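You operate a simulated robot arm through the tools that you are given. There is no shell and no other tool.

You run a simulated robot arm. Do the job below in one go: nothing can be reset, and whatever is moved stays where it is left.

## Task
Strain red paint into measuring cup 3 to between 150 ml and the next mark.
Fine: from the mark to 35 ml past it; pour from the red can through the blue strainer, a teaspoon spilt at most; close the can; strainer on the drip tray.

The check looks at the end state, three seconds after you hand in, the way a careful person would. Anything else that was tipped, shoved, dropped, spilled or broken makes it a failure.

## Robot
A 6-joint arm with a three-finger gripper, fixed in place. Base frame: the origin is at the foot of the arm, x ahead of it, y to its left, z up. Units: m, degrees, N and s.
Its first joint turns from -166.0 to 166.0 degrees. Payload 4.89 kg.
Tool frame: the origin (TCP) lies between the finger pads and is the grasp point; the fingertips stand 0.03 m ahead of it; z points along the fingers, y is the line along which they close. Largest opening 0.164 m; the body of the gripper starts 0.125 m behind the TCP.
Orientation is told as [roll, pitch, yaw] about the base's x, y, z axes, in that order, counted from this pose: with the fingers straight down and closing along the base's y, the tool's x points along the base's -x, its y along +y and its z along -z.

## Interface
- The arm moves only by the tool apply_moves. Its argument "steps" is a list of rows, each a list of 3 entries, a list of its own where there are three numbers: the turn, a rotation vector about the tool's x, y, z in units of 4 degrees (1.0 is 4 degrees), then the shift along the tool's x, y, z in units of 30 mm (1.0 is 30 mm), then the opening, from 0 (shut) to 1 (fully open). In form: [[[rx, ry, rz], [tx, ty, tz], gripper], ...]. A call has 1 to 20 rows; each row shifts and turns the commanded pose from where the row before left it, along the tool's axes as they then stand. A call with a number of a shift or a turn outside -1 to 1 is refused whole. Each row takes 0.2 s and may step no farther than 0.05 m and 8.6 degrees from the row before; otherwise, or with a gripper value out of range, the whole call is refused. Where a pose cannot be reached the arm comes as near as it can. A force on the tool above 40 N (or 10 N above the force at the start of the call, whichever is more), or a blocked arm, ends the call early, and 0.2 s more pass. Each finger travels about 0.108 m/s and halts on what it meets, pressing with about 21 N; the grip force reading is that of the motor and also rises with nothing between the fingers. The clock runs only during rows and for 0.2 s after the last one: add rows that do not move to give the fingers time. The reply holds the time, the measured pose of the TCP, the force on the tool along the base axes, the opening and the grip force, in the units named above and with some noise, with the torque about the TCP (base axes, N m) and any sound that the robot's microphone picked up.
- Cameras (640 x 400 px; columns grow to the right, rows downward): "scene" is fixed at [0.0498, 0.6502, 1.5346]; the picture's right is [-0.74, -0.67, 0.00], its down [-0.25, 0.27, -0.93] and it looks along [0.63, -0.69, -0.37] (base axes); focal length 310 px, centre (320, 200). "wrist" rides on the gripper at [0.076, -0.002, -0.152] in the tool frame; the picture's right is [0.02, 1.00, 0.00], its down [-0.88, 0.02, -0.47] and it looks along [-0.47, 0.01, 0.88] (tool axes); focal length 247 px, centre (320, 200). There is no depth. A picture from a camera that has moved, and an enlarged one, comes with that camera's place and axes in the base frame and with its lens.
- grab_frame(camera): a new picture of that camera. It takes no simulated time.
- slide_trunk(by): slides the trunk up (or, below 0, down) by that many m; the arm rides with it, the base frame stays. It gives what a move gives, with no picture.
- close_up(camera, box): a new picture of the part [left, top, right, bottom] of that camera's present view, enlarged. It takes no simulated time.
- close_job(): hands the job in; it is judged then, once.

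Places have to be worked out from the pictures, the camera data and where the tool is seen. Open the gripper and draw the arm clear of the work before you hand the job in, unless the task says otherwise.

The tools are called as name(argument=value, ...) on one line, values as JSON. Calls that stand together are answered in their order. apply_moves: Moves the arm, as the interface text tells. Its arguments: {"type":"object","properties":{"steps":{"type":"array"}},"required":["steps"]} The other tools are called the same way: slide_trunk (by) slides the trunk up or down; grab_frame (camera) takes a picture; close_up (camera, box) takes an enlarged picture of a part of a camera's view; close_job () hands the job in.

At the start:

```text
t: 0.0
position: [0.6479, 0.0905, 1.3727]
ee_rot: [0.0, 0.0, 0.0]
contact_force: [-0.7, -1.0, -0.3]
ft_torque: [-0.01, 0.0, 0.02]
finger_gap: 0.1638
gripper_force: 0.1
trunk travel left (down, up): [-0.175, 0.215]
```

scene: 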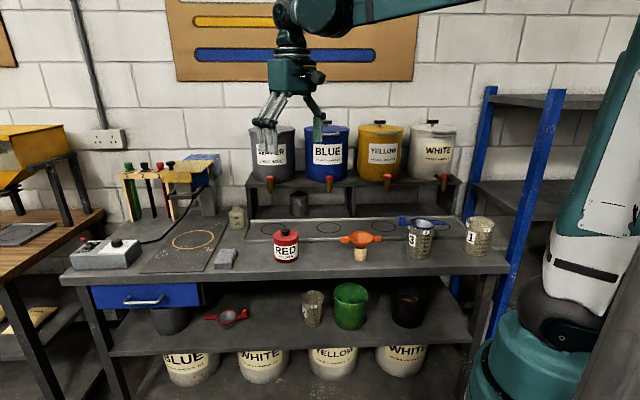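
wrist: 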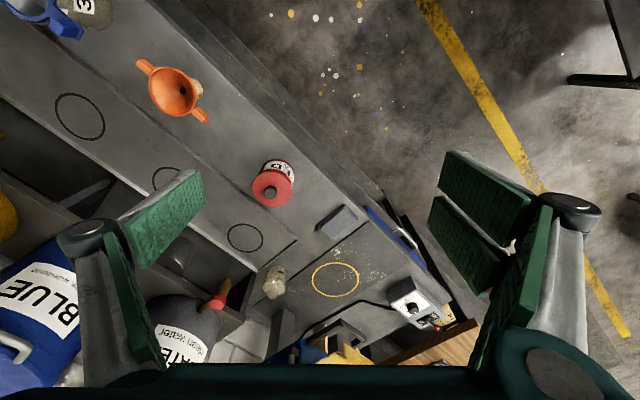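

I start by looking closer at the bench: the red can, the cups, the strainers and the drip tray.

close_up(camera="scene", box=[340, 190, 520, 300])

close_up(camera="scene", box=[210, 180, 390, 290])

close_up(camera="scene", box=[60, 140, 260, 280])

close_up(camera="scene", box=[130, 260, 450, 400])

close_up(camera="wrist", box=[0, 0, 320, 200])

close_up(camera="wrist", box=[200, 130, 480, 370])

```text
3.56 times, centred on (430, 245) of scene
camera zoom: at [0.0498, 0.6502, 1.5346], right [-0.74, -0.67, 0.0], down [-0.25, 0.27, -0.93], along [0.63, -0.69, -0.37], focal length 1104 px, centre (-71, 40)
```

zoom: 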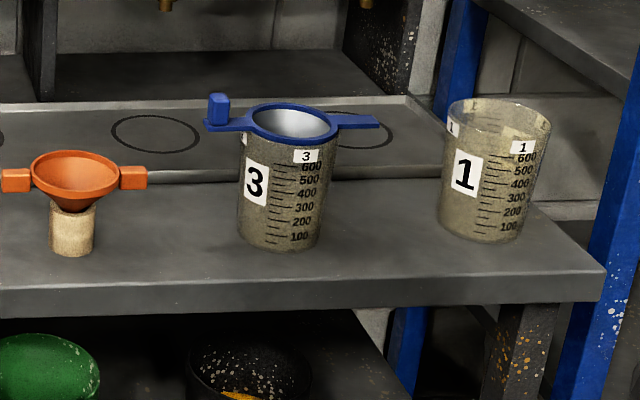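

```text
3.56 times, centred on (300, 235) of scene
camera zoom: at [0.0498, 0.6502, 1.5346], right [-0.74, -0.67, 0.0], down [-0.25, 0.27, -0.93], along [0.63, -0.69, -0.37], focal length 1104 px, centre (391, 76)
```

zoom: 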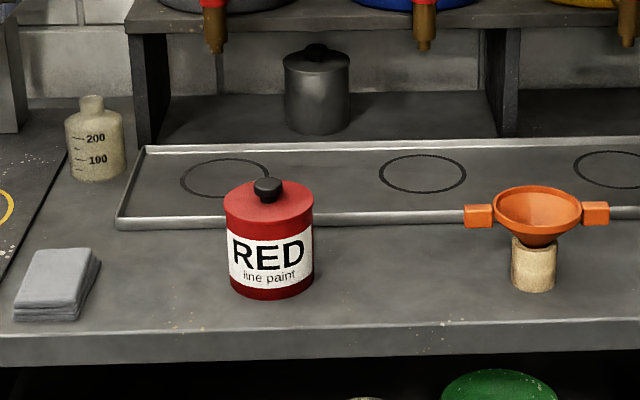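

```text
2.86 times, centred on (160, 210) of scene
camera zoom: at [0.0498, 0.6502, 1.5346], right [-0.74, -0.67, 0.0], down [-0.25, 0.27, -0.93], along [0.63, -0.69, -0.37], focal length 887 px, centre (777, 171)
```

zoom: 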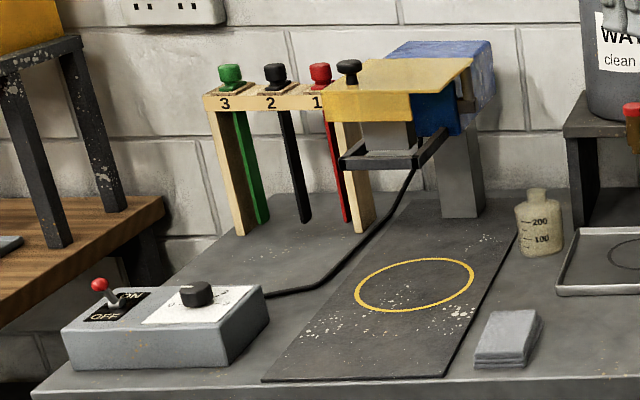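

```text
2.00 times, centred on (290, 330) of scene
camera zoom: at [0.0498, 0.6502, 1.5346], right [-0.74, -0.67, 0.0], down [-0.25, 0.27, -0.93], along [0.63, -0.69, -0.37], focal length 621 px, centre (380, -60)
```

zoom: 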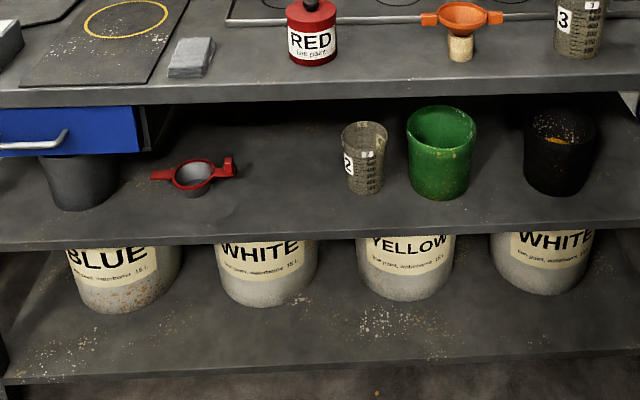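

```text
2.00 times, centred on (160, 100) of wrist
camera zoom: at [0.5723, 0.0892, 1.5242], right [-0.02, 1.0, 0.0], down [0.88, 0.02, 0.47], along [0.47, 0.01, -0.88], focal length 494 px, centre (640, 400)
```

zoom: 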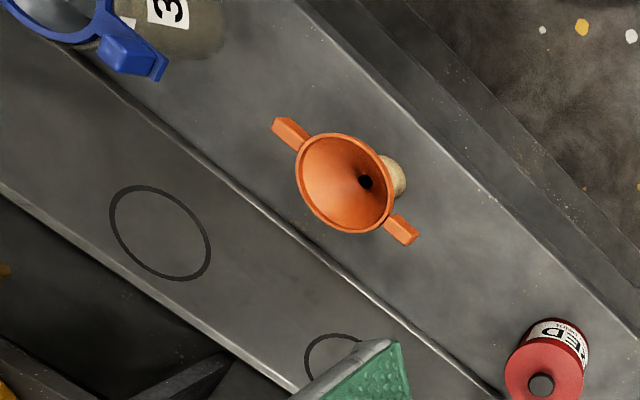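

```text
1.67 times, centred on (340, 250) of wrist
camera zoom: at [0.5723, 0.0892, 1.5242], right [-0.02, 1.0, 0.0], down [0.88, 0.02, 0.47], along [0.47, 0.01, -0.88], focal length 412 px, centre (287, 117)
```

zoom: 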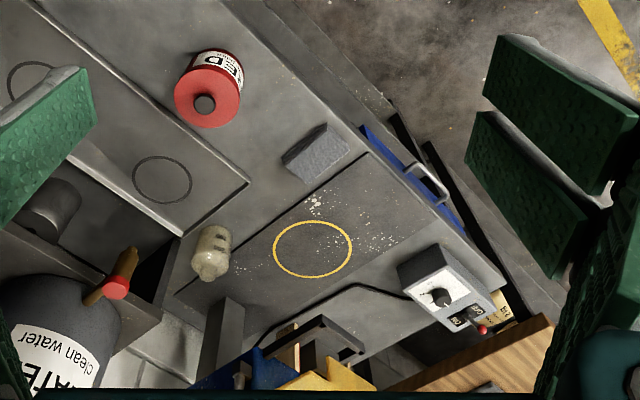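

The scene shows the blue strainer already resting on cup 3 (about x 0.47, y -0.38), and the lidded red can near (0.83, -0.02) with its knob top at about z 1.0. The bench top is at about z 0.90. I move above the can at a safe height to look at it from closer.

apply_moves(steps=[[[0, 0, 0], [-0.6, -0.46, 0.5], 1], [[0, 0, 0], [-0.6, -0.46, 0.5], 1], [[0, 0, 0], [-0.6, -0.46, 0.5], 1], [[0, 0, 0], [-0.6, -0.46, 0.5], 1], [[0, 0, 0], [-0.6, -0.46, 0.5], 1], [[0, 0, 0], [-0.6, -0.46, 0.5], 1], [[0, 0, 0], [-0.6, -0.46, 0.5], 1], [[0, 0, 0], [-0.6, -0.46, 0.5], 1]])

grab_frame(camera="wrist")

grab_frame(camera="scene")

```text
t: 1.8
position: [0.7918, -0.0206, 1.2532]
ee_rot: [0.0, 0.0, 0.1]
contact_force: [-1.4, 0.1, 0.9]
ft_torque: [-0.02, -0.18, 0.0]
finger_gap: 0.1643
gripper_force: 0.1
trunk travel left (down, up): [-0.175, 0.215]
```

```text
taken
camera wrist: at [0.7164, -0.0218, 1.4045], right [-0.02, 1.0, 0.0], down [0.88, 0.02, 0.47], along [0.47, 0.01, -0.88], focal length 247 px, centre (320, 200)
```

wrist: 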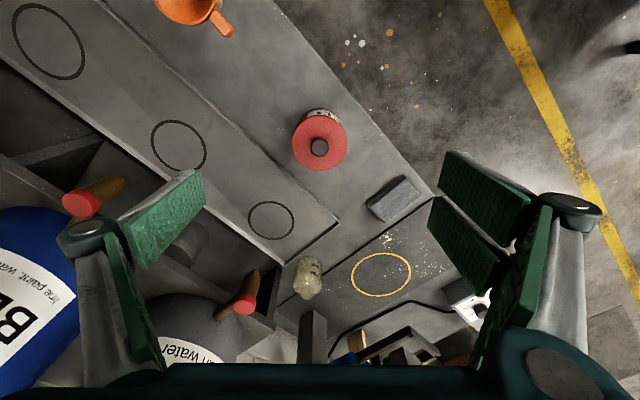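

```text
taken
```

scene: 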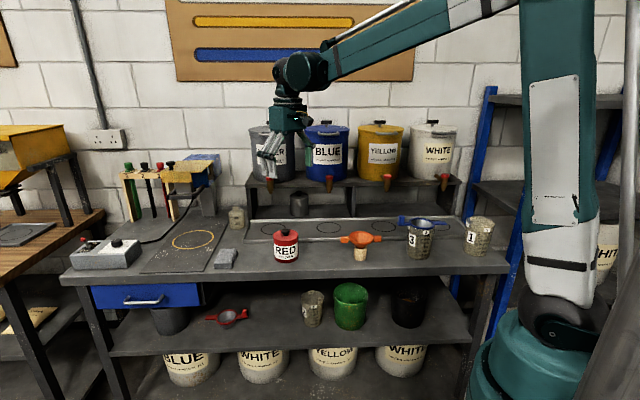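

The wrist view puts the knob at about (0.831, -0.0195), in agreement with the scene view, with the lid top near z 0.99. I zoom in on the can and on cup 3 for the details.

close_up(camera="wrist", box=[270, 90, 370, 190])

close_up(camera="scene", box=[262, 215, 312, 275])

close_up(camera="scene", box=[390, 205, 460, 270])

close_up(camera="scene", box=[220, 60, 360, 200])

```text
4.00 times, centred on (320, 140) of wrist
camera zoom: at [0.7164, -0.0218, 1.4045], right [-0.02, 1.0, 0.0], down [0.88, 0.02, 0.47], along [0.47, 0.01, -0.88], focal length 988 px, centre (320, 440)
```

zoom: 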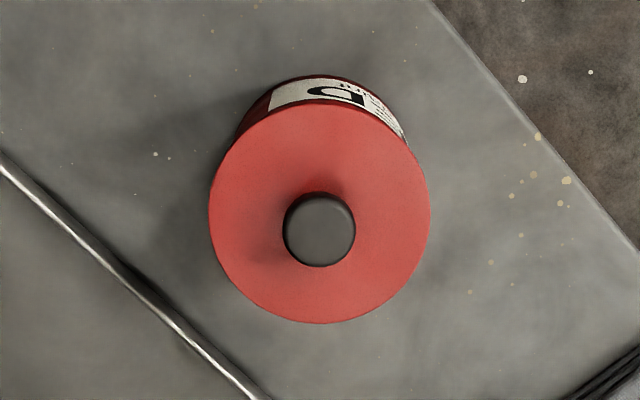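

```text
6.67 times, centred on (287, 245) of scene
camera zoom: at [0.0498, 0.6502, 1.5346], right [-0.74, -0.67, 0.0], down [-0.25, 0.27, -0.93], along [0.63, -0.69, -0.37], focal length 2070 px, centre (540, -100)
```

zoom: 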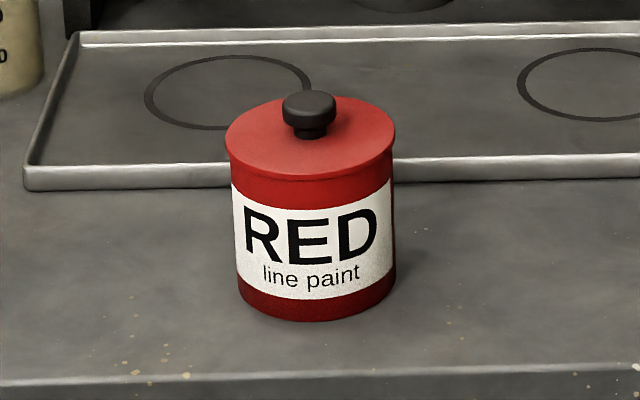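

```text
6.15 times, centred on (425, 238) of scene
camera zoom: at [0.0498, 0.6502, 1.5346], right [-0.74, -0.67, 0.0], down [-0.25, 0.27, -0.93], along [0.63, -0.69, -0.37], focal length 1911 px, centre (-326, -31)
```

zoom: 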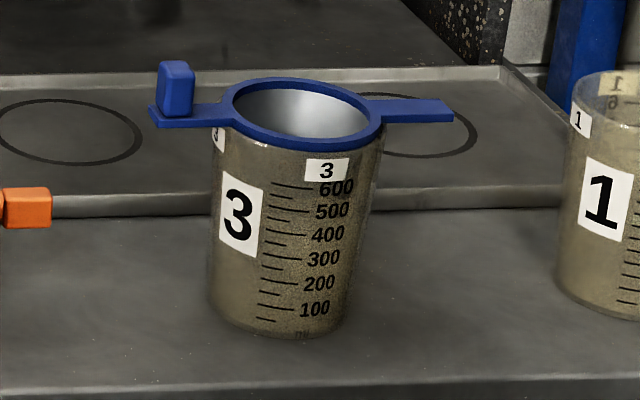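

```text
2.86 times, centred on (290, 130) of scene
camera zoom: at [0.0498, 0.6502, 1.5346], right [-0.74, -0.67, 0.0], down [-0.25, 0.27, -0.93], along [0.63, -0.69, -0.37], focal length 887 px, centre (406, 400)
```

zoom: 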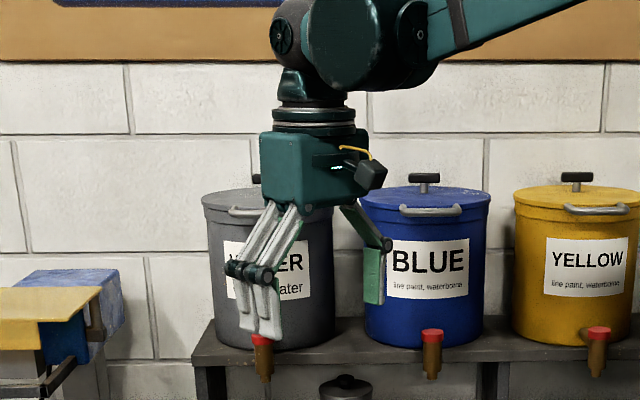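

The lid has a mushroom knob about 30 mm wide. The cup marks run every 50 ml, and the 150 mark is the short line between 100 and 200. I descend to about 8 cm above the knob and look again to fix its height.

apply_moves(steps=[[[0, 0, 0], [-0.217, 0.005, 0.85], 1], [[0, 0, 0], [-0.217, 0.005, 0.85], 1], [[0, 0, 0], [-0.217, 0.005, 0.85], 1], [[0, 0, 0], [-0.217, 0.005, 0.85], 1], [[0, 0, 0], [-0.217, 0.005, 0.85], 1], [[0, 0, 0], [-0.217, 0.005, 0.85], 1], [[0, 0, 0], [0, 0, 0], 1]])

grab_frame(camera="wrist")

close_up(camera="scene", box=[230, 150, 340, 270])

```text
t: 3.4
position: [0.8326, -0.0192, 1.1002]
ee_rot: [0.0, 0.0, 0.0]
contact_force: [0.1, -0.9, -0.5]
ft_torque: [-0.02, 0.05, 0.03]
finger_gap: 0.1639
gripper_force: 0.0
trunk travel left (down, up): [-0.175, 0.215]
```

```text
taken
camera wrist: at [0.7573, -0.0205, 1.2515], right [-0.02, 1.0, 0.0], down [0.88, 0.02, 0.47], along [0.47, 0.01, -0.88], focal length 247 px, centre (320, 200)
```

wrist: 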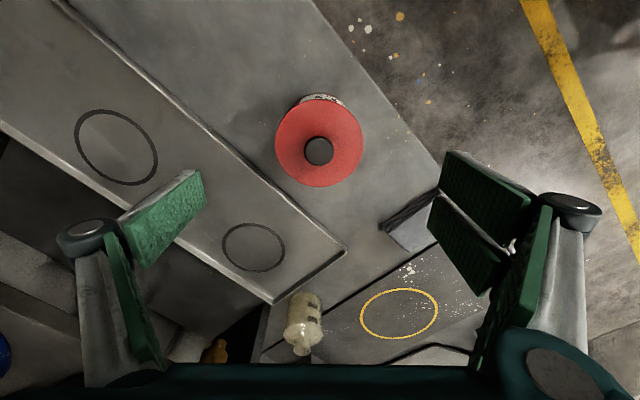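

```text
3.33 times, centred on (285, 210) of scene
camera zoom: at [0.0498, 0.6502, 1.5346], right [-0.74, -0.67, 0.0], down [-0.25, 0.27, -0.93], along [0.63, -0.69, -0.37], focal length 1035 px, centre (437, 167)
```

zoom: 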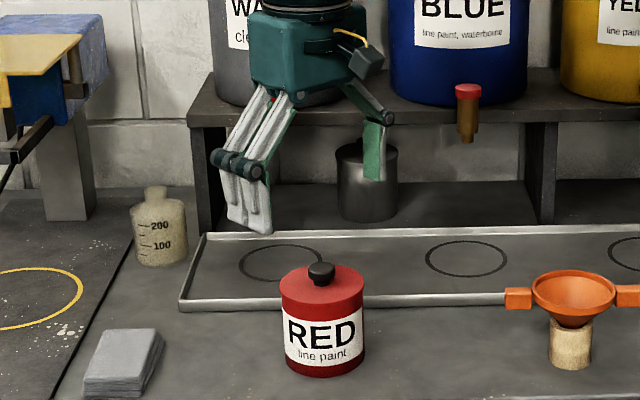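

The knob is centred under the gripper, with its top near z 1.005. I partly close the fingers here, still above the knob, to see how far the tips reach at a narrow opening.

apply_moves(steps=[[[0, 0, 0], [0, 0, 0], 0.35], [[0, 0, 0], [0, 0, 0], 0.35], [[0, 0, 0], [0, 0, 0], 0.35], [[0, 0, 0], [0, 0, 0], 0.35]])

grab_frame(camera="wrist")

close_up(camera="scene", box=[250, 170, 330, 250])

```text
t: 4.4
position: [0.8334, -0.0189, 1.0991]
ee_rot: [0.0, 0.1, 0.0]
contact_force: [0.3, -0.1, 0.8]
ft_torque: [-0.01, 0.0, -0.03]
finger_gap: 0.0577
gripper_force: 0.0
trunk travel left (down, up): [-0.175, 0.215]
```

```text
taken
camera wrist: at [0.757, -0.0205, 1.2519], right [-0.02, 1.0, 0.0], down [0.88, 0.02, 0.47], along [0.47, 0.01, -0.88], focal length 247 px, centre (320, 200)
```

wrist: 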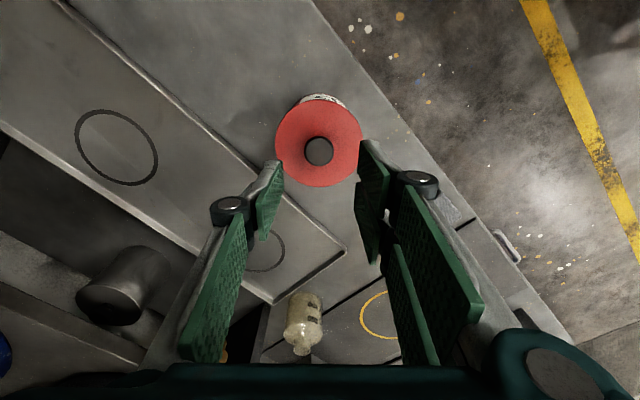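

```text
5.00 times, centred on (290, 210) of scene
camera zoom: at [0.0498, 0.6502, 1.5346], right [-0.74, -0.67, 0.0], down [-0.25, 0.27, -0.93], along [0.63, -0.69, -0.37], focal length 1553 px, centre (470, 150)
```

zoom: 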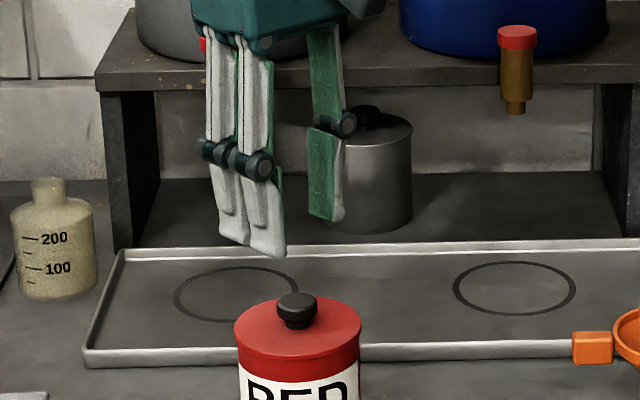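

The tips are now level with their stated reach and straddle the knob in y. I go down 5.5 cm, staying clear of the lid, and check again.

apply_moves(steps=[[[0, 0, 0], [0, 0, 0.61], 0.35], [[0, 0, 0], [0, -0.02, 0.61], 0.35], [[0, 0, 0], [0, 0, 0.61], 0.35], [[0, 0, 0], [0, 0, 0], 0.35]])

grab_frame(camera="wrist")

close_up(camera="scene", box=[260, 195, 320, 255])

```text
t: 5.4
position: [0.8304, -0.0203, 1.045]
ee_rot: [0.0, 0.0, 0.0]
contact_force: [0.0, 0.4, -0.1]
ft_torque: [0.01, 0.01, 0.02]
finger_gap: 0.0572
gripper_force: 0.0
trunk travel left (down, up): [-0.175, 0.215]
```

```text
taken
camera wrist: at [0.755, -0.0214, 1.197], right [-0.02, 1.0, 0.0], down [0.88, 0.02, 0.47], along [0.47, 0.01, -0.88], focal length 247 px, centre (320, 200)
```

wrist: 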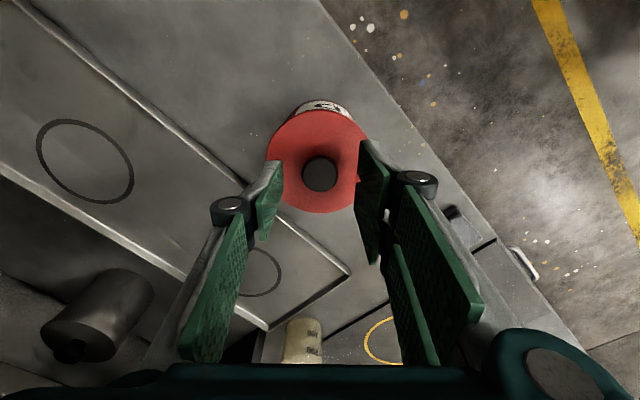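

```text
6.67 times, centred on (290, 225) of scene
camera zoom: at [0.0498, 0.6502, 1.5346], right [-0.74, -0.67, 0.0], down [-0.25, 0.27, -0.93], along [0.63, -0.69, -0.37], focal length 2070 px, centre (520, 33)
```

zoom: 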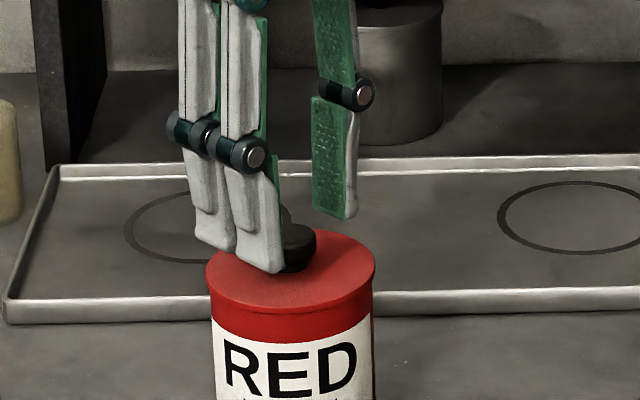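

From the wrist views the knob top is at (0.832, -0.020, 1.006) and the lid face about 2 cm lower, so I still have clearance. I go down 1.3 cm more and check the tips against the lid.

apply_moves(steps=[[[0, 0, 0], [-0.03, 0.01, 0.22], 0.35], [[0, 0, 0], [-0.03, 0, 0.22], 0.35], [[0, 0, 0], [0, 0, 0], 0.35]])

close_up(camera="wrist", box=[240, 120, 400, 260])

close_up(camera="scene", box=[270, 205, 310, 245])

```text
t: 6.2
position: [0.8333, -0.0209, 1.0315]
ee_rot: [-0.1, 0.1, 0.0]
contact_force: [-0.3, 0.4, -0.2]
ft_torque: [-0.04, 0.0, -0.04]
finger_gap: 0.0573
gripper_force: 0.1
trunk travel left (down, up): [-0.175, 0.215]
```

```text
2.86 times, centred on (320, 190) of wrist
camera zoom: at [0.7574, -0.0212, 1.1838], right [-0.02, 1.0, 0.0], down [0.88, 0.02, 0.47], along [0.47, 0.01, -0.88], focal length 706 px, centre (320, 229)
```

zoom: 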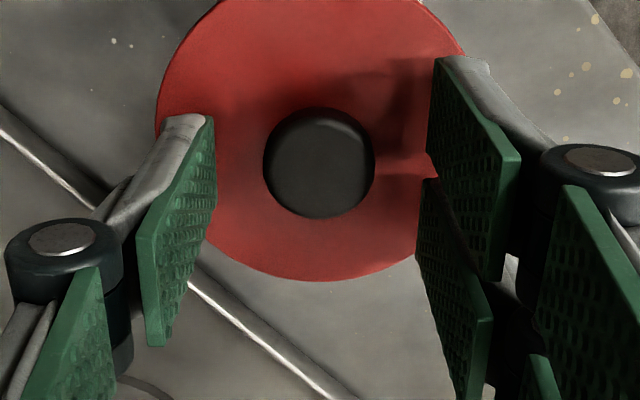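

```text
10.00 times, centred on (290, 225) of scene
camera zoom: at [0.0498, 0.6502, 1.5346], right [-0.74, -0.67, 0.0], down [-0.25, 0.27, -0.93], along [0.63, -0.69, -0.37], focal length 3105 px, centre (620, -50)
```

zoom: 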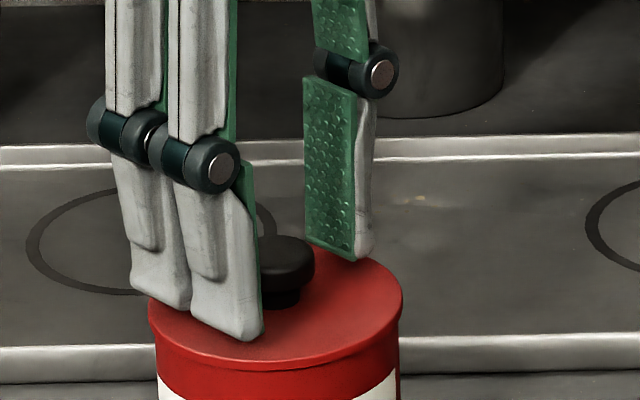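

The tips sit a couple of millimetres above the lid, either side of the knob, and there is no contact force. I close on the knob.

apply_moves(steps=[[[0, 0, 0], [0, 0, 0], 0.1], [[0, 0, 0], [0, 0, 0], 0.05], [[0, 0, 0], [0, 0, 0], 0.05], [[0, 0, 0], [0, 0, 0], 0.05]])

close_up(camera="wrist", box=[240, 120, 400, 260])

close_up(camera="scene", box=[270, 205, 310, 245])

```text
t: 7.2
position: [0.8331, -0.0202, 1.0322]
ee_rot: [-0.1, 0.0, 0.0]
contact_force: [-0.1, 0.5, -0.4]
ft_torque: [0.0, 0.03, -0.01]
finger_gap: 0.0283
gripper_force: 21.6
trunk travel left (down, up): [-0.175, 0.215]
heard: snap
```

```text
2.86 times, centred on (320, 190) of wrist
camera zoom: at [0.7573, -0.0212, 1.1839], right [-0.02, 1.0, 0.0], down [0.88, 0.02, 0.47], along [0.47, 0.01, -0.88], focal length 706 px, centre (320, 229)
```

zoom: 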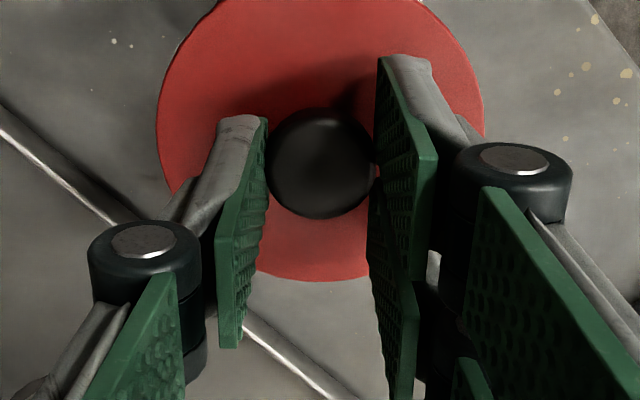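

```text
10.00 times, centred on (290, 225) of scene
camera zoom: at [0.0498, 0.6502, 1.5346], right [-0.74, -0.67, 0.0], down [-0.25, 0.27, -0.93], along [0.63, -0.69, -0.37], focal length 3105 px, centre (620, -50)
```

zoom: 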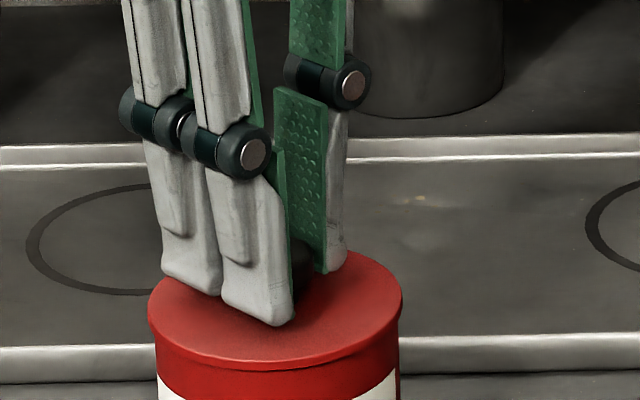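

The knob is held (gap 28 mm, 21.6 N), and the microphone heard a snap. I lift 1 cm slowly and check the force to see whether the lid comes free.

apply_moves(steps=[[[0, 0, 0], [0, 0, -0.1], 0.05], [[0, 0, 0], [0, 0, -0.1], 0.05], [[0, 0, 0], [0, 0, -0.15], 0.05]])

close_up(camera="scene", box=[260, 200, 320, 270])

```text
t: 8.0
position: [0.8328, -0.0198, 1.0423]
ee_rot: [-0.1, 0.0, 0.0]
contact_force: [0.9, -0.5, 0.2]
ft_torque: [-0.01, 0.03, 0.0]
finger_gap: 0.0285
gripper_force: 20.6
trunk travel left (down, up): [-0.175, 0.215]
```

```text
5.71 times, centred on (290, 235) of scene
camera zoom: at [0.0498, 0.6502, 1.5346], right [-0.74, -0.67, 0.0], down [-0.25, 0.27, -0.93], along [0.63, -0.69, -0.37], focal length 1774 px, centre (491, 0)
```

zoom: 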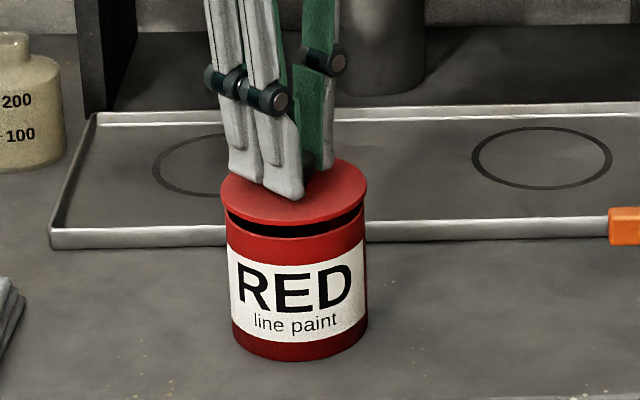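

The lid has lifted off cleanly and the can stayed put. I raise it and carry it to the clear stretch of bench between the can and the funnel, around (0.774, -0.152). I keep away from the taps that overhang the tray.

apply_moves(steps=[[[0, 0, 0], [0, 0, -0.7], 0.05], [[0, 0, 0], [0, 0, -0.7], 0.05], [[0, 0, 0], [0, 0, -0.6], 0.05], [[0, 0, 0], [0.393, -0.88, 0], 0.05], [[0, 0, 0], [0.393, -0.88, 0], 0.05], [[0, 0, 0], [0.393, -0.88, 0], 0.05], [[0, 0, 0], [0.393, -0.88, 0], 0.05], [[0, 0, 0], [0.393, -0.88, 0], 0.05], [[0, 0, 0], [0, 0, 0], 0.05]])

grab_frame(camera="wrist")

grab_frame(camera="scene")

```text
t: 10.0
position: [0.7743, -0.1512, 1.1012]
ee_rot: [0.0, 0.0, 0.0]
contact_force: [-0.9, 0.5, -0.2]
ft_torque: [0.01, -0.03, -0.02]
finger_gap: 0.0281
gripper_force: 21.3
trunk travel left (down, up): [-0.175, 0.215]
```

```text
taken
camera wrist: at [0.6983, -0.1529, 1.2539], right [-0.02, 1.0, 0.0], down [0.88, 0.02, 0.47], along [0.47, 0.01, -0.88], focal length 247 px, centre (320, 200)
```

wrist: 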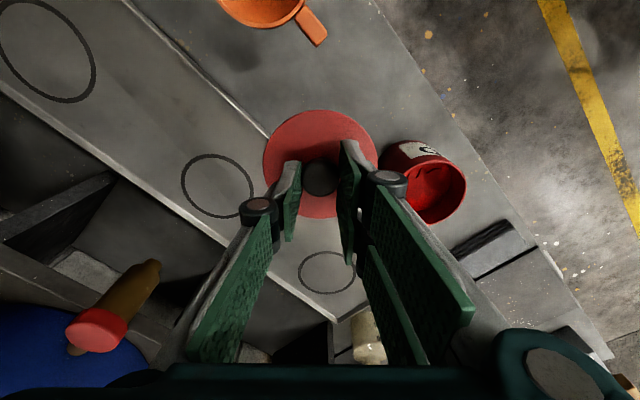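

```text
taken
```

scene: 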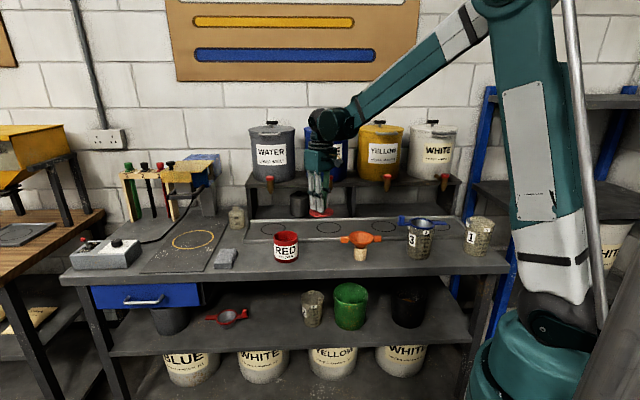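

The can stands open with red paint inside and the lid is held level. I shift slightly away from the tray rim, to (0.766, -0.143), and start down, then take a close look at the fill level and the clearance.

apply_moves(steps=[[[0, 0, 0], [0.283, 0.283, 0.5], 0.05], [[0, 0, 0], [0, 0, 0.8], 0.05], [[0, 0, 0], [0, 0, 0.8], 0.05], [[0, 0, 0], [0, 0, 0.8], 0.05], [[0, 0, 0], [0, 0, 0.8], 0.05], [[0, 0, 0], [0, 0, 0], 0.05]])

close_up(camera="scene", box=[260, 190, 380, 280])

grab_frame(camera="wrist")

```text
t: 11.4
position: [0.7667, -0.1439, 0.9901]
ee_rot: [0.1, 0.1, 0.0]
contact_force: [-0.1, -0.1, -0.3]
ft_torque: [0.02, 0.03, -0.02]
finger_gap: 0.0282
gripper_force: 20.8
trunk travel left (down, up): [-0.175, 0.215]
```

```text
4.44 times, centred on (320, 235) of scene
camera zoom: at [0.0498, 0.6502, 1.5346], right [-0.74, -0.67, 0.0], down [-0.25, 0.27, -0.93], along [0.63, -0.69, -0.37], focal length 1380 px, centre (320, 44)
```

zoom: 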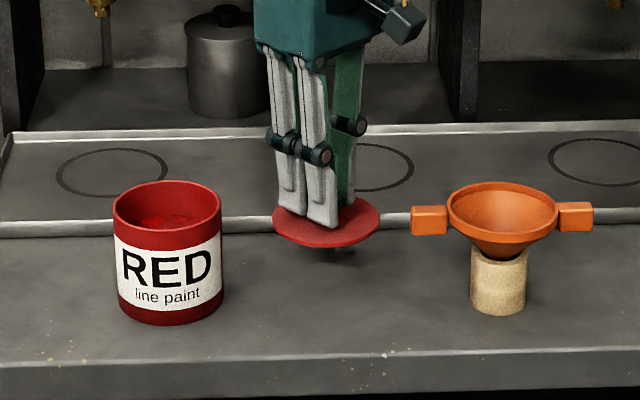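

```text
taken
camera wrist: at [0.6902, -0.1448, 1.1425], right [-0.02, 1.0, 0.0], down [0.88, 0.02, 0.47], along [0.47, 0.01, -0.88], focal length 247 px, centre (320, 200)
```

wrist: 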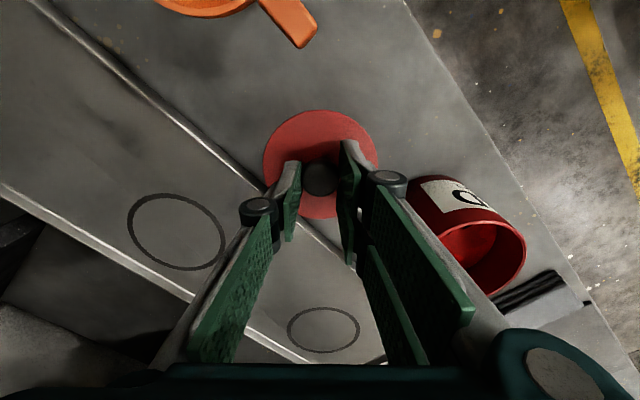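

The lid hangs about 4 cm above the bench. I lower it 2.5 cm and then feel for the bench in small steps.

apply_moves(steps=[[[0, 0, 0], [0, 0, 0.4], 0.05], [[0, 0, 0], [0, 0, 0.4], 0.05], [[0, 0, 0], [0, 0, 0], 0.05]])

close_up(camera="scene", box=[290, 210, 370, 270])

```text
t: 12.2
position: [0.7654, -0.144, 0.9672]
ee_rot: [0.0, 0.0, 0.0]
contact_force: [0.4, 0.3, -0.2]
ft_torque: [-0.02, 0.04, -0.01]
finger_gap: 0.028
gripper_force: 20.5
trunk travel left (down, up): [-0.175, 0.215]
```

```text
6.67 times, centred on (330, 240) of scene
camera zoom: at [0.0498, 0.6502, 1.5346], right [-0.74, -0.67, 0.0], down [-0.25, 0.27, -0.93], along [0.63, -0.69, -0.37], focal length 2070 px, centre (253, -67)
```

zoom: 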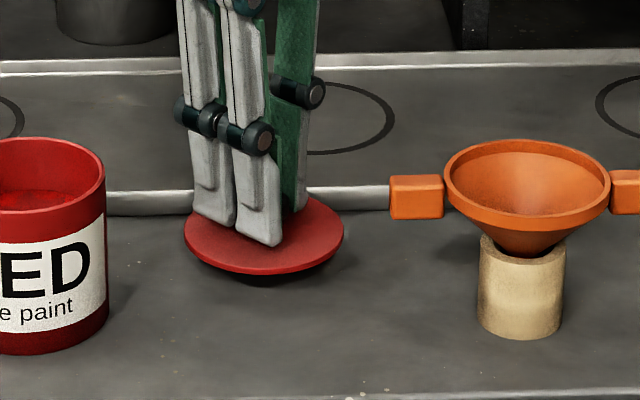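

Still clear by about 1.5 cm. I lower in small increments.

apply_moves(steps=[[[0, 0, 0], [0, 0, 0.17], 0.05], [[0, 0, 0], [0, 0, 0.1], 0.05], [[0, 0, 0], [0, 0, 0], 0.05]])

close_up(camera="scene", box=[305, 230, 345, 260])

```text
t: 13.0
position: [0.7646, -0.1426, 0.9584]
ee_rot: [0.0, 0.0, 0.0]
contact_force: [0.0, -0.7, -0.6]
ft_torque: [0.01, 0.0, 0.0]
finger_gap: 0.0281
gripper_force: 21.0
trunk travel left (down, up): [-0.175, 0.215]
```

```text
13.33 times, centred on (325, 245) of scene
camera zoom: at [0.0498, 0.6502, 1.5346], right [-0.74, -0.67, 0.0], down [-0.25, 0.27, -0.93], along [0.63, -0.69, -0.37], focal length 4140 px, centre (253, -400)
```

zoom: 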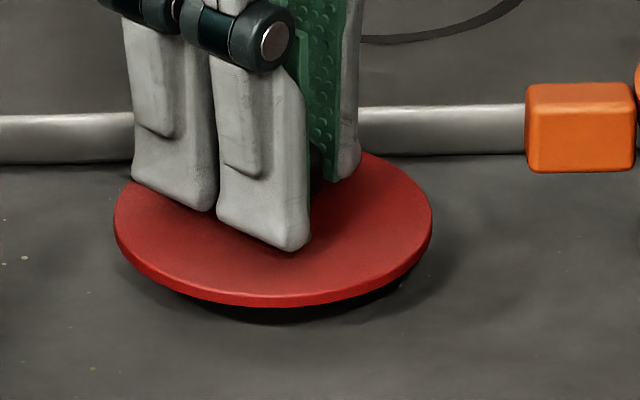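

The lid is about a centimetre or less above the bench. I keep lowering 3 mm at a time, watching the force.

apply_moves(steps=[[[0, 0, 0], [0, 0, 0.1], 0.05], [[0, 0, 0], [0, 0, 0], 0.05]])

apply_moves(steps=[[[0, 0, 0], [0, 0, 0.1], 0.05], [[0, 0, 0], [0, 0, 0], 0.05]])

```text
t: 13.6
position: [0.7649, -0.1418, 0.956]
ee_rot: [0.0, 0.0, 0.0]
contact_force: [0.1, 0.3, -0.2]
ft_torque: [-0.01, -0.01, -0.02]
finger_gap: 0.0283
gripper_force: 20.7
trunk travel left (down, up): [-0.175, 0.215]
```

```text
t: 14.2
position: [0.765, -0.142, 0.9517]
ee_rot: [0.1, 0.0, 0.0]
contact_force: [-0.3, 0.6, -0.4]
ft_torque: [0.02, -0.03, 0.01]
finger_gap: 0.0287
gripper_force: 20.8
trunk travel left (down, up): [-0.175, 0.215]
```

No contact yet at TCP z 0.952. I continue in 2–3 mm steps.

apply_moves(steps=[[[0, 0, 0], [0, 0, 0.08], 0.05], [[0, 0, 0], [0, 0, 0], 0.05]])

close_up(camera="scene", box=[305, 230, 345, 260])

```text
t: 14.8
position: [0.7646, -0.1436, 0.9501]
ee_rot: [-0.1, 0.0, 0.0]
contact_force: [-0.1, 0.6, -0.8]
ft_torque: [0.02, 0.03, 0.0]
finger_gap: 0.0282
gripper_force: 20.9
trunk travel left (down, up): [-0.175, 0.215]
```

```text
13.33 times, centred on (325, 245) of scene
camera zoom: at [0.0498, 0.6502, 1.5346], right [-0.74, -0.67, 0.0], down [-0.25, 0.27, -0.93], along [0.63, -0.69, -0.37], focal length 4140 px, centre (253, -400)
```

zoom: 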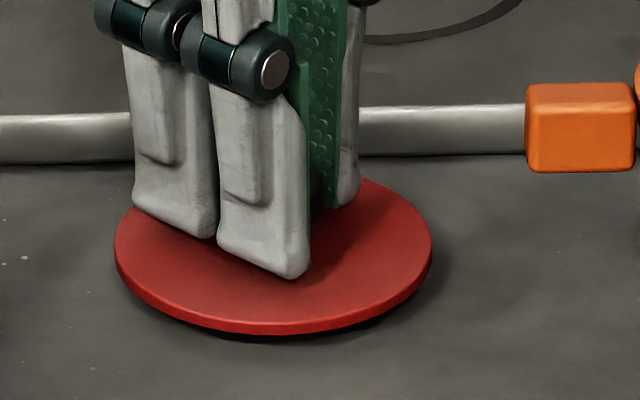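

The shadow gap under the lid is closing. I take two more small steps down.

apply_moves(steps=[[[0, 0, 0], [0, 0, 0.07], 0.05], [[0, 0, 0], [0, 0, 0], 0.05]])

apply_moves(steps=[[[0, 0, 0], [0, 0, 0.07], 0.05], [[0, 0, 0], [0, 0, 0], 0.05]])

close_up(camera="scene", box=[305, 230, 345, 260])

```text
t: 15.4
position: [0.7649, -0.1424, 0.9489]
ee_rot: [0.0, 0.0, 0.0]
contact_force: [-1.0, 0.1, -0.3]
ft_torque: [0.0, 0.0, -0.02]
finger_gap: 0.0284
gripper_force: 20.6
trunk travel left (down, up): [-0.175, 0.215]
```

```text
t: 16.0
position: [0.764, -0.1427, 0.9461]
ee_rot: [0.1, 0.0, 0.0]
contact_force: [0.9, 1.5, 2.4]
ft_torque: [-0.12, -0.06, 0.04]
finger_gap: 0.028
gripper_force: 21.1
trunk travel left (down, up): [-0.175, 0.215]
```

```text
13.33 times, centred on (325, 245) of scene
camera zoom: at [0.0498, 0.6502, 1.5346], right [-0.74, -0.67, 0.0], down [-0.25, 0.27, -0.93], along [0.63, -0.69, -0.37], focal length 4140 px, centre (253, -400)
```

zoom: 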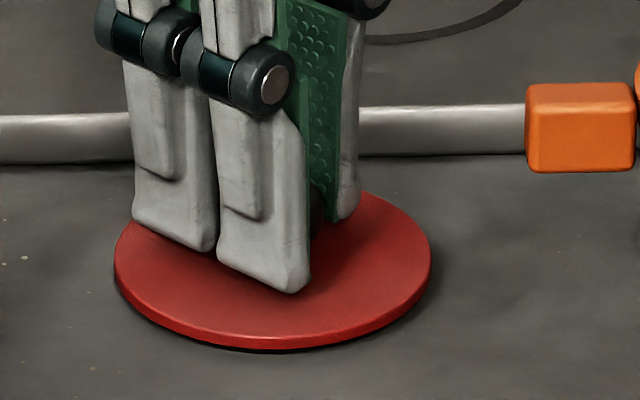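

The reading of 2.4 N upward shows that the lid rests on the bench, at TCP (0.7645, -0.1425, 0.946). I release it with a small opening and go straight up.

apply_moves(steps=[[[0, 0, 0], [0, 0, 0], 0.3], [[0, 0, 0], [0, 0, 0], 0.35], [[0, 0, 0], [0, 0, 0], 0.35], [[0, 0, 0], [0, 0, -0.4], 0.35], [[0, 0, 0], [0, 0, -0.8], 0.35], [[0, 0, 0], [0, 0, -0.9], 0.35], [[0, 0, 0], [0, 0, -0.9], 0.35], [[0, 0, 0], [0, 0, -0.9], 0.35], [[0, 0, 0], [0, 0, -0.9], 0.35], [[0, 0, 0], [0, 0, -0.9], 0.35], [[0, 0, 0], [0, 0, 0], 0.35]])

grab_frame(camera="wrist")

close_up(camera="scene", box=[260, 200, 370, 275])

```text
t: 18.4
position: [0.7651, -0.1443, 1.1161]
ee_rot: [-0.1, 0.0, 0.0]
contact_force: [0.0, 0.2, -0.4]
ft_torque: [-0.05, 0.01, 0.01]
finger_gap: 0.0574
gripper_force: 0.0
trunk travel left (down, up): [-0.175, 0.215]
```

```text
taken
camera wrist: at [0.689, -0.1442, 1.2688], right [-0.02, 1.0, 0.0], down [0.88, 0.02, 0.47], along [0.47, 0.01, -0.88], focal length 247 px, centre (320, 200)
```

wrist: 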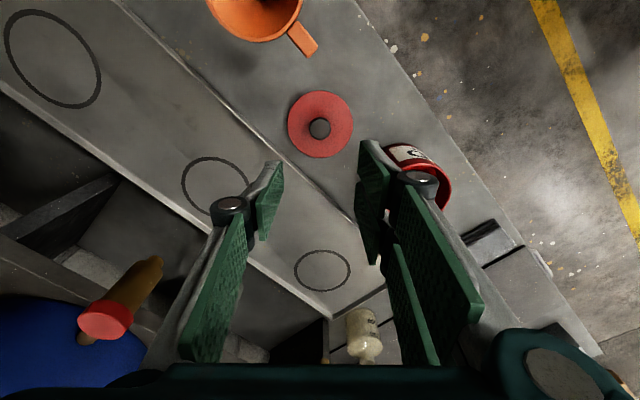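

```text
5.33 times, centred on (315, 238) of scene
camera zoom: at [0.0498, 0.6502, 1.5346], right [-0.74, -0.67, 0.0], down [-0.25, 0.27, -0.93], along [0.63, -0.69, -0.37], focal length 1656 px, centre (347, 0)
```

zoom: 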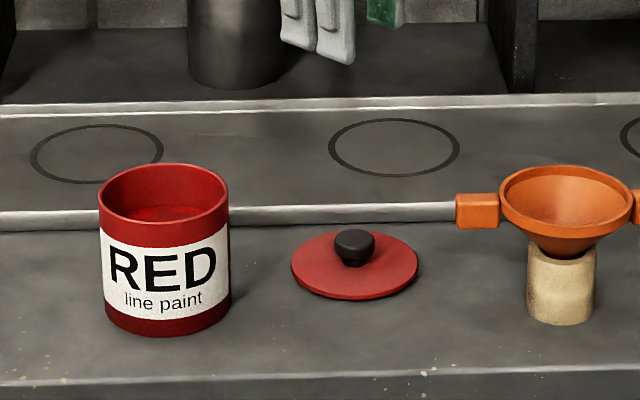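

The lid lies flat by itself and the can is undisturbed. The cup at radius 0.61 m is inside the tool-down reach, so I want to pour with the tool tilted back towards the robot. I test that tilt empty-handed here, keeping the wrist in place.

apply_moves(steps=[[[0, 1, 0], [0.768, 0, 0], 0.35], [[0, 1, 0], [0.768, 0, 0], 0.35], [[0, 1, 0], [0.768, 0, 0], 0.35], [[0, 1, 0], [0.768, 0, 0], 0.35], [[0, 1, 0], [0.768, 0, 0], 0.35], [[0, 1, 0], [0.768, 0, 0], 0.35], [[0, 1, 0], [0.768, 0, 0], 0.35], [[0, 0, 0], [0, 0, 0], 0.35]])

grab_frame(camera="scene")

grab_frame(camera="wrist")

```text
t: 20.2
position: [0.6076, -0.1458, 1.1487]
ee_rot: [-0.4, 25.8, 0.0]
contact_force: [-1.9, 0.5, -0.1]
ft_torque: [-0.03, -0.14, 0.01]
finger_gap: 0.0575
gripper_force: 0.0
trunk travel left (down, up): [-0.175, 0.215]
```

```text
taken
```

scene: 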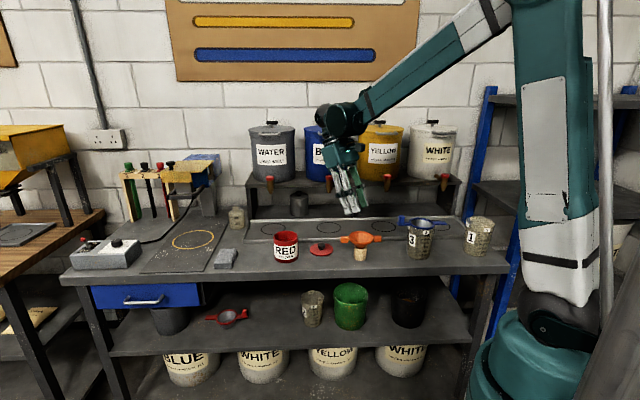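

```text
taken
camera wrist: at [0.6057, -0.1456, 1.3196], right [-0.02, 1.0, 0.0], down [1.0, 0.02, 0.04], along [0.04, 0.0, -1.0], focal length 247 px, centre (320, 200)
```

wrist: 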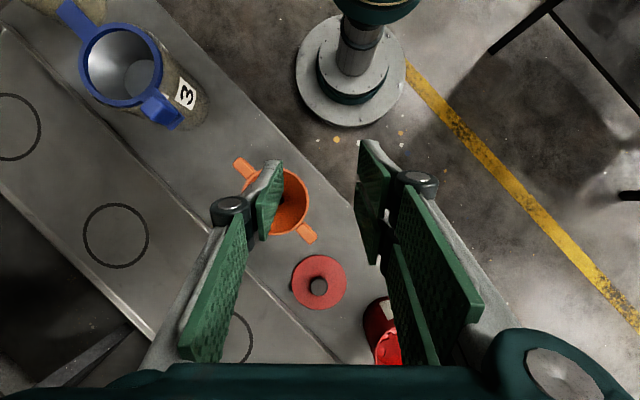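

The tilt reads 25.8° where 28° was asked, perhaps a limit or just lag. I wait a moment and try two more degrees rows to see.

apply_moves(steps=[[[0, 0, 0], [0, 0, 0], 0.35], [[0, 0, 0], [0, 0, 0], 0.35]])

apply_moves(steps=[[[0, 1, 0], [0.768, 0, 0], 0.35], [[0, 1, 0], [0.768, 0, 0], 0.35], [[0, 0, 0], [0, 0, 0], 0.35], [[0, 0, 0], [0, 0, 0], 0.35]])

```text
t: 20.8
position: [0.6084, -0.145, 1.1498]
ee_rot: [-0.3, 25.8, 0.0]
contact_force: [-0.2, -0.3, -1.0]
ft_torque: [-0.02, 0.04, -0.02]
finger_gap: 0.0574
gripper_force: 0.1
trunk travel left (down, up): [-0.175, 0.215]
```

```text
t: 21.8
position: [0.5645, -0.1571, 1.1706]
ee_rot: [-1.7, 26.3, 0.1]
contact_force: [-0.9, 0.0, 0.0]
ft_torque: [0.01, -0.11, 0.01]
finger_gap: 0.0572
gripper_force: 0.0
out of reach, approached as far as the arm can: row 1, 2
trunk travel left (down, up): [-0.175, 0.215]
```

The arm stops near 26° of back-tilt at this radius and reports the rest out of reach, so a joint limit shows. I look at the arm's posture to understand it.

grab_frame(camera="scene")

grab_frame(camera="wrist")

```text
taken
```

scene: 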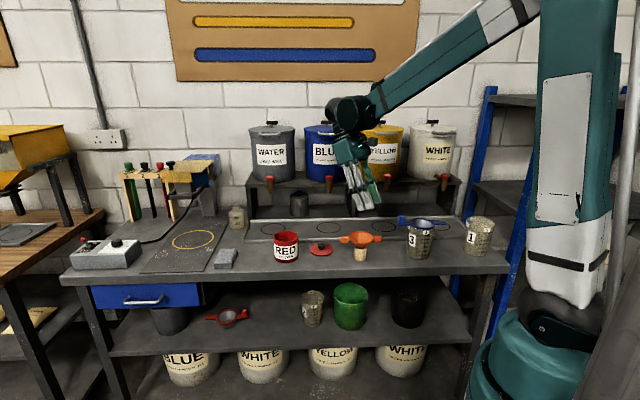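

```text
taken
camera wrist: at [0.5646, -0.1532, 1.3414], right [-0.03, 1.0, -0.02], down [1.0, 0.04, 0.03], along [0.03, -0.02, -1.0], focal length 247 px, centre (320, 200)
```

wrist: 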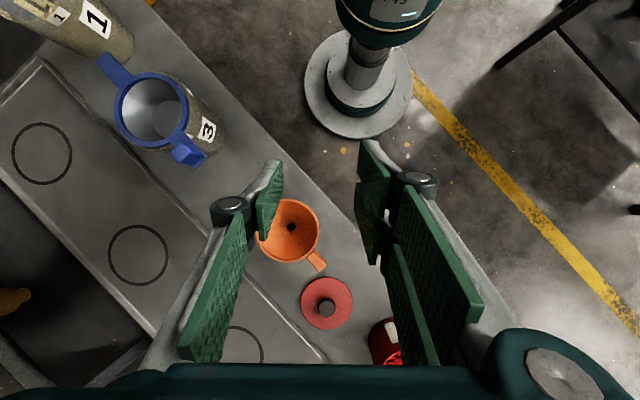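

The forearm slopes only gently at this height, which caps the back-tilt. I raise the trunk so the forearm will come down more steeply for the same tool place, then try again.

slide_trunk(by=0.2)

grab_frame(camera="scene")

```text
t: 24.0
position: [0.5661, -0.157, 1.3701]
ee_rot: [-1.8, 26.3, 0.2]
contact_force: [0.7, 0.3, -0.3]
ft_torque: [0.0, 0.02, 0.01]
finger_gap: 0.0574
gripper_force: 0.0
trunk travel left (down, up): [-0.375, 0.015]
```

```text
taken
```

scene: 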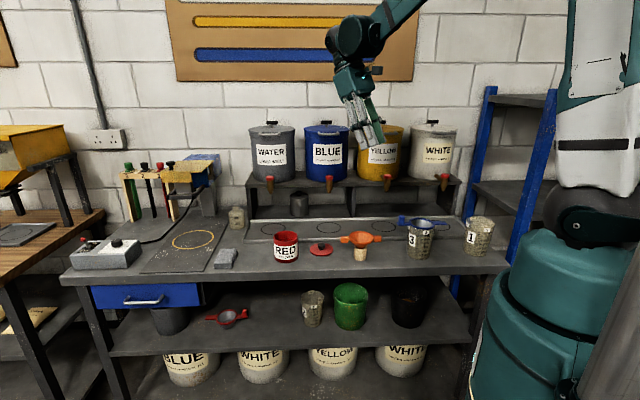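

The tool is now at z 1.37 with the trunk up 0.2. I lower the tool about 15 cm and see what tilt the arm can hold.

apply_moves(steps=[[[0, 0, 0], [-0.365, 0, 0.75], 0.35], [[0, 0, 0], [-0.365, 0, 0.75], 0.35], [[0, 0, 0], [-0.365, 0, 0.75], 0.35], [[0, 0, 0], [-0.365, 0, 0.75], 0.35], [[0, 0, 0], [-0.365, 0, 0.75], 0.35], [[0, 0, 0], [-0.365, 0, 0.75], 0.35], [[0, 0, 0], [0, 0, 0], 0.35], [[0, 0, 0], [0, 0, 0], 0.35]])

```text
t: 25.8
position: [0.564, -0.1629, 1.2212]
ee_rot: [-1.8, 26.3, 0.1]
contact_force: [-0.4, 0.8, 1.1]
ft_torque: [-0.01, -0.01, 0.0]
finger_gap: 0.0571
gripper_force: 0.1
trunk travel left (down, up): [-0.375, 0.015]
```

It followed without complaint. Now I try more back-tilt here.

apply_moves(steps=[[[0, 1, 0], [0.6, 0, 0], 0.35], [[0, 1, 0], [0.6, 0, 0], 0.35], [[0, 1, 0], [0.6, 0, 0], 0.35], [[0, 1, 0], [0.6, 0, 0], 0.35], [[0, 1, 0], [0.6, 0, 0], 0.35], [[0, 0, 0], [0, 0, 0], 0.35], [[0, 0, 0], [0, 0, 0], 0.35]])

grab_frame(camera="scene")

```text
t: 27.4
position: [0.4804, -0.2035, 1.2589]
ee_rot: [-5.6, 28.2, 0.0]
contact_force: [0.0, 0.5, -0.4]
ft_torque: [0.0, -0.05, 0.02]
finger_gap: 0.0574
gripper_force: 0.2
out of reach, approached as far as the arm can: row 1, 2, 3, 4, 5
trunk travel left (down, up): [-0.375, 0.015]
```

```text
taken
```

scene: 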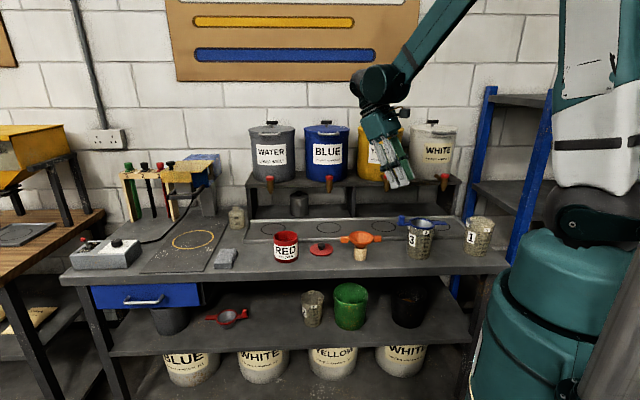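

The tilt stuck at about 28° while the position went on, and a roll crept in. My tilt axis is not square to the arm's plane, because the arm points at azimuth -23° with yaw 0. I go back to tool-down, then turn the yaw to match the cup's azimuth before testing again.

apply_moves(steps=[[[-0.2, -1, 0], [-0.6, 0, 0], 0.35], [[-0.2, -1, 0], [-0.6, 0, 0], 0.35], [[-0.2, -1, 0], [-0.6, 0, 0], 0.35], [[-0.2, -1, 0], [-0.6, 0, 0], 0.35], [[-0.2, -1, 0], [-0.6, 0, 0], 0.35], [[-0.2, -1, 0], [-0.6, 0, 0], 0.35], [[-0.2, -1, 0], [-0.6, 0, 0], 0.35], [[0, 0, 0], [0, 0, 0], 0.35]])

```text
t: 29.2
position: [0.6026, -0.1997, 1.2226]
ee_rot: [0.5, 0.2, 1.2]
contact_force: [-0.8, -0.3, 0.2]
ft_torque: [-0.01, 0.0, 0.0]
finger_gap: 0.0572
gripper_force: 0.1
trunk travel left (down, up): [-0.375, 0.015]
```

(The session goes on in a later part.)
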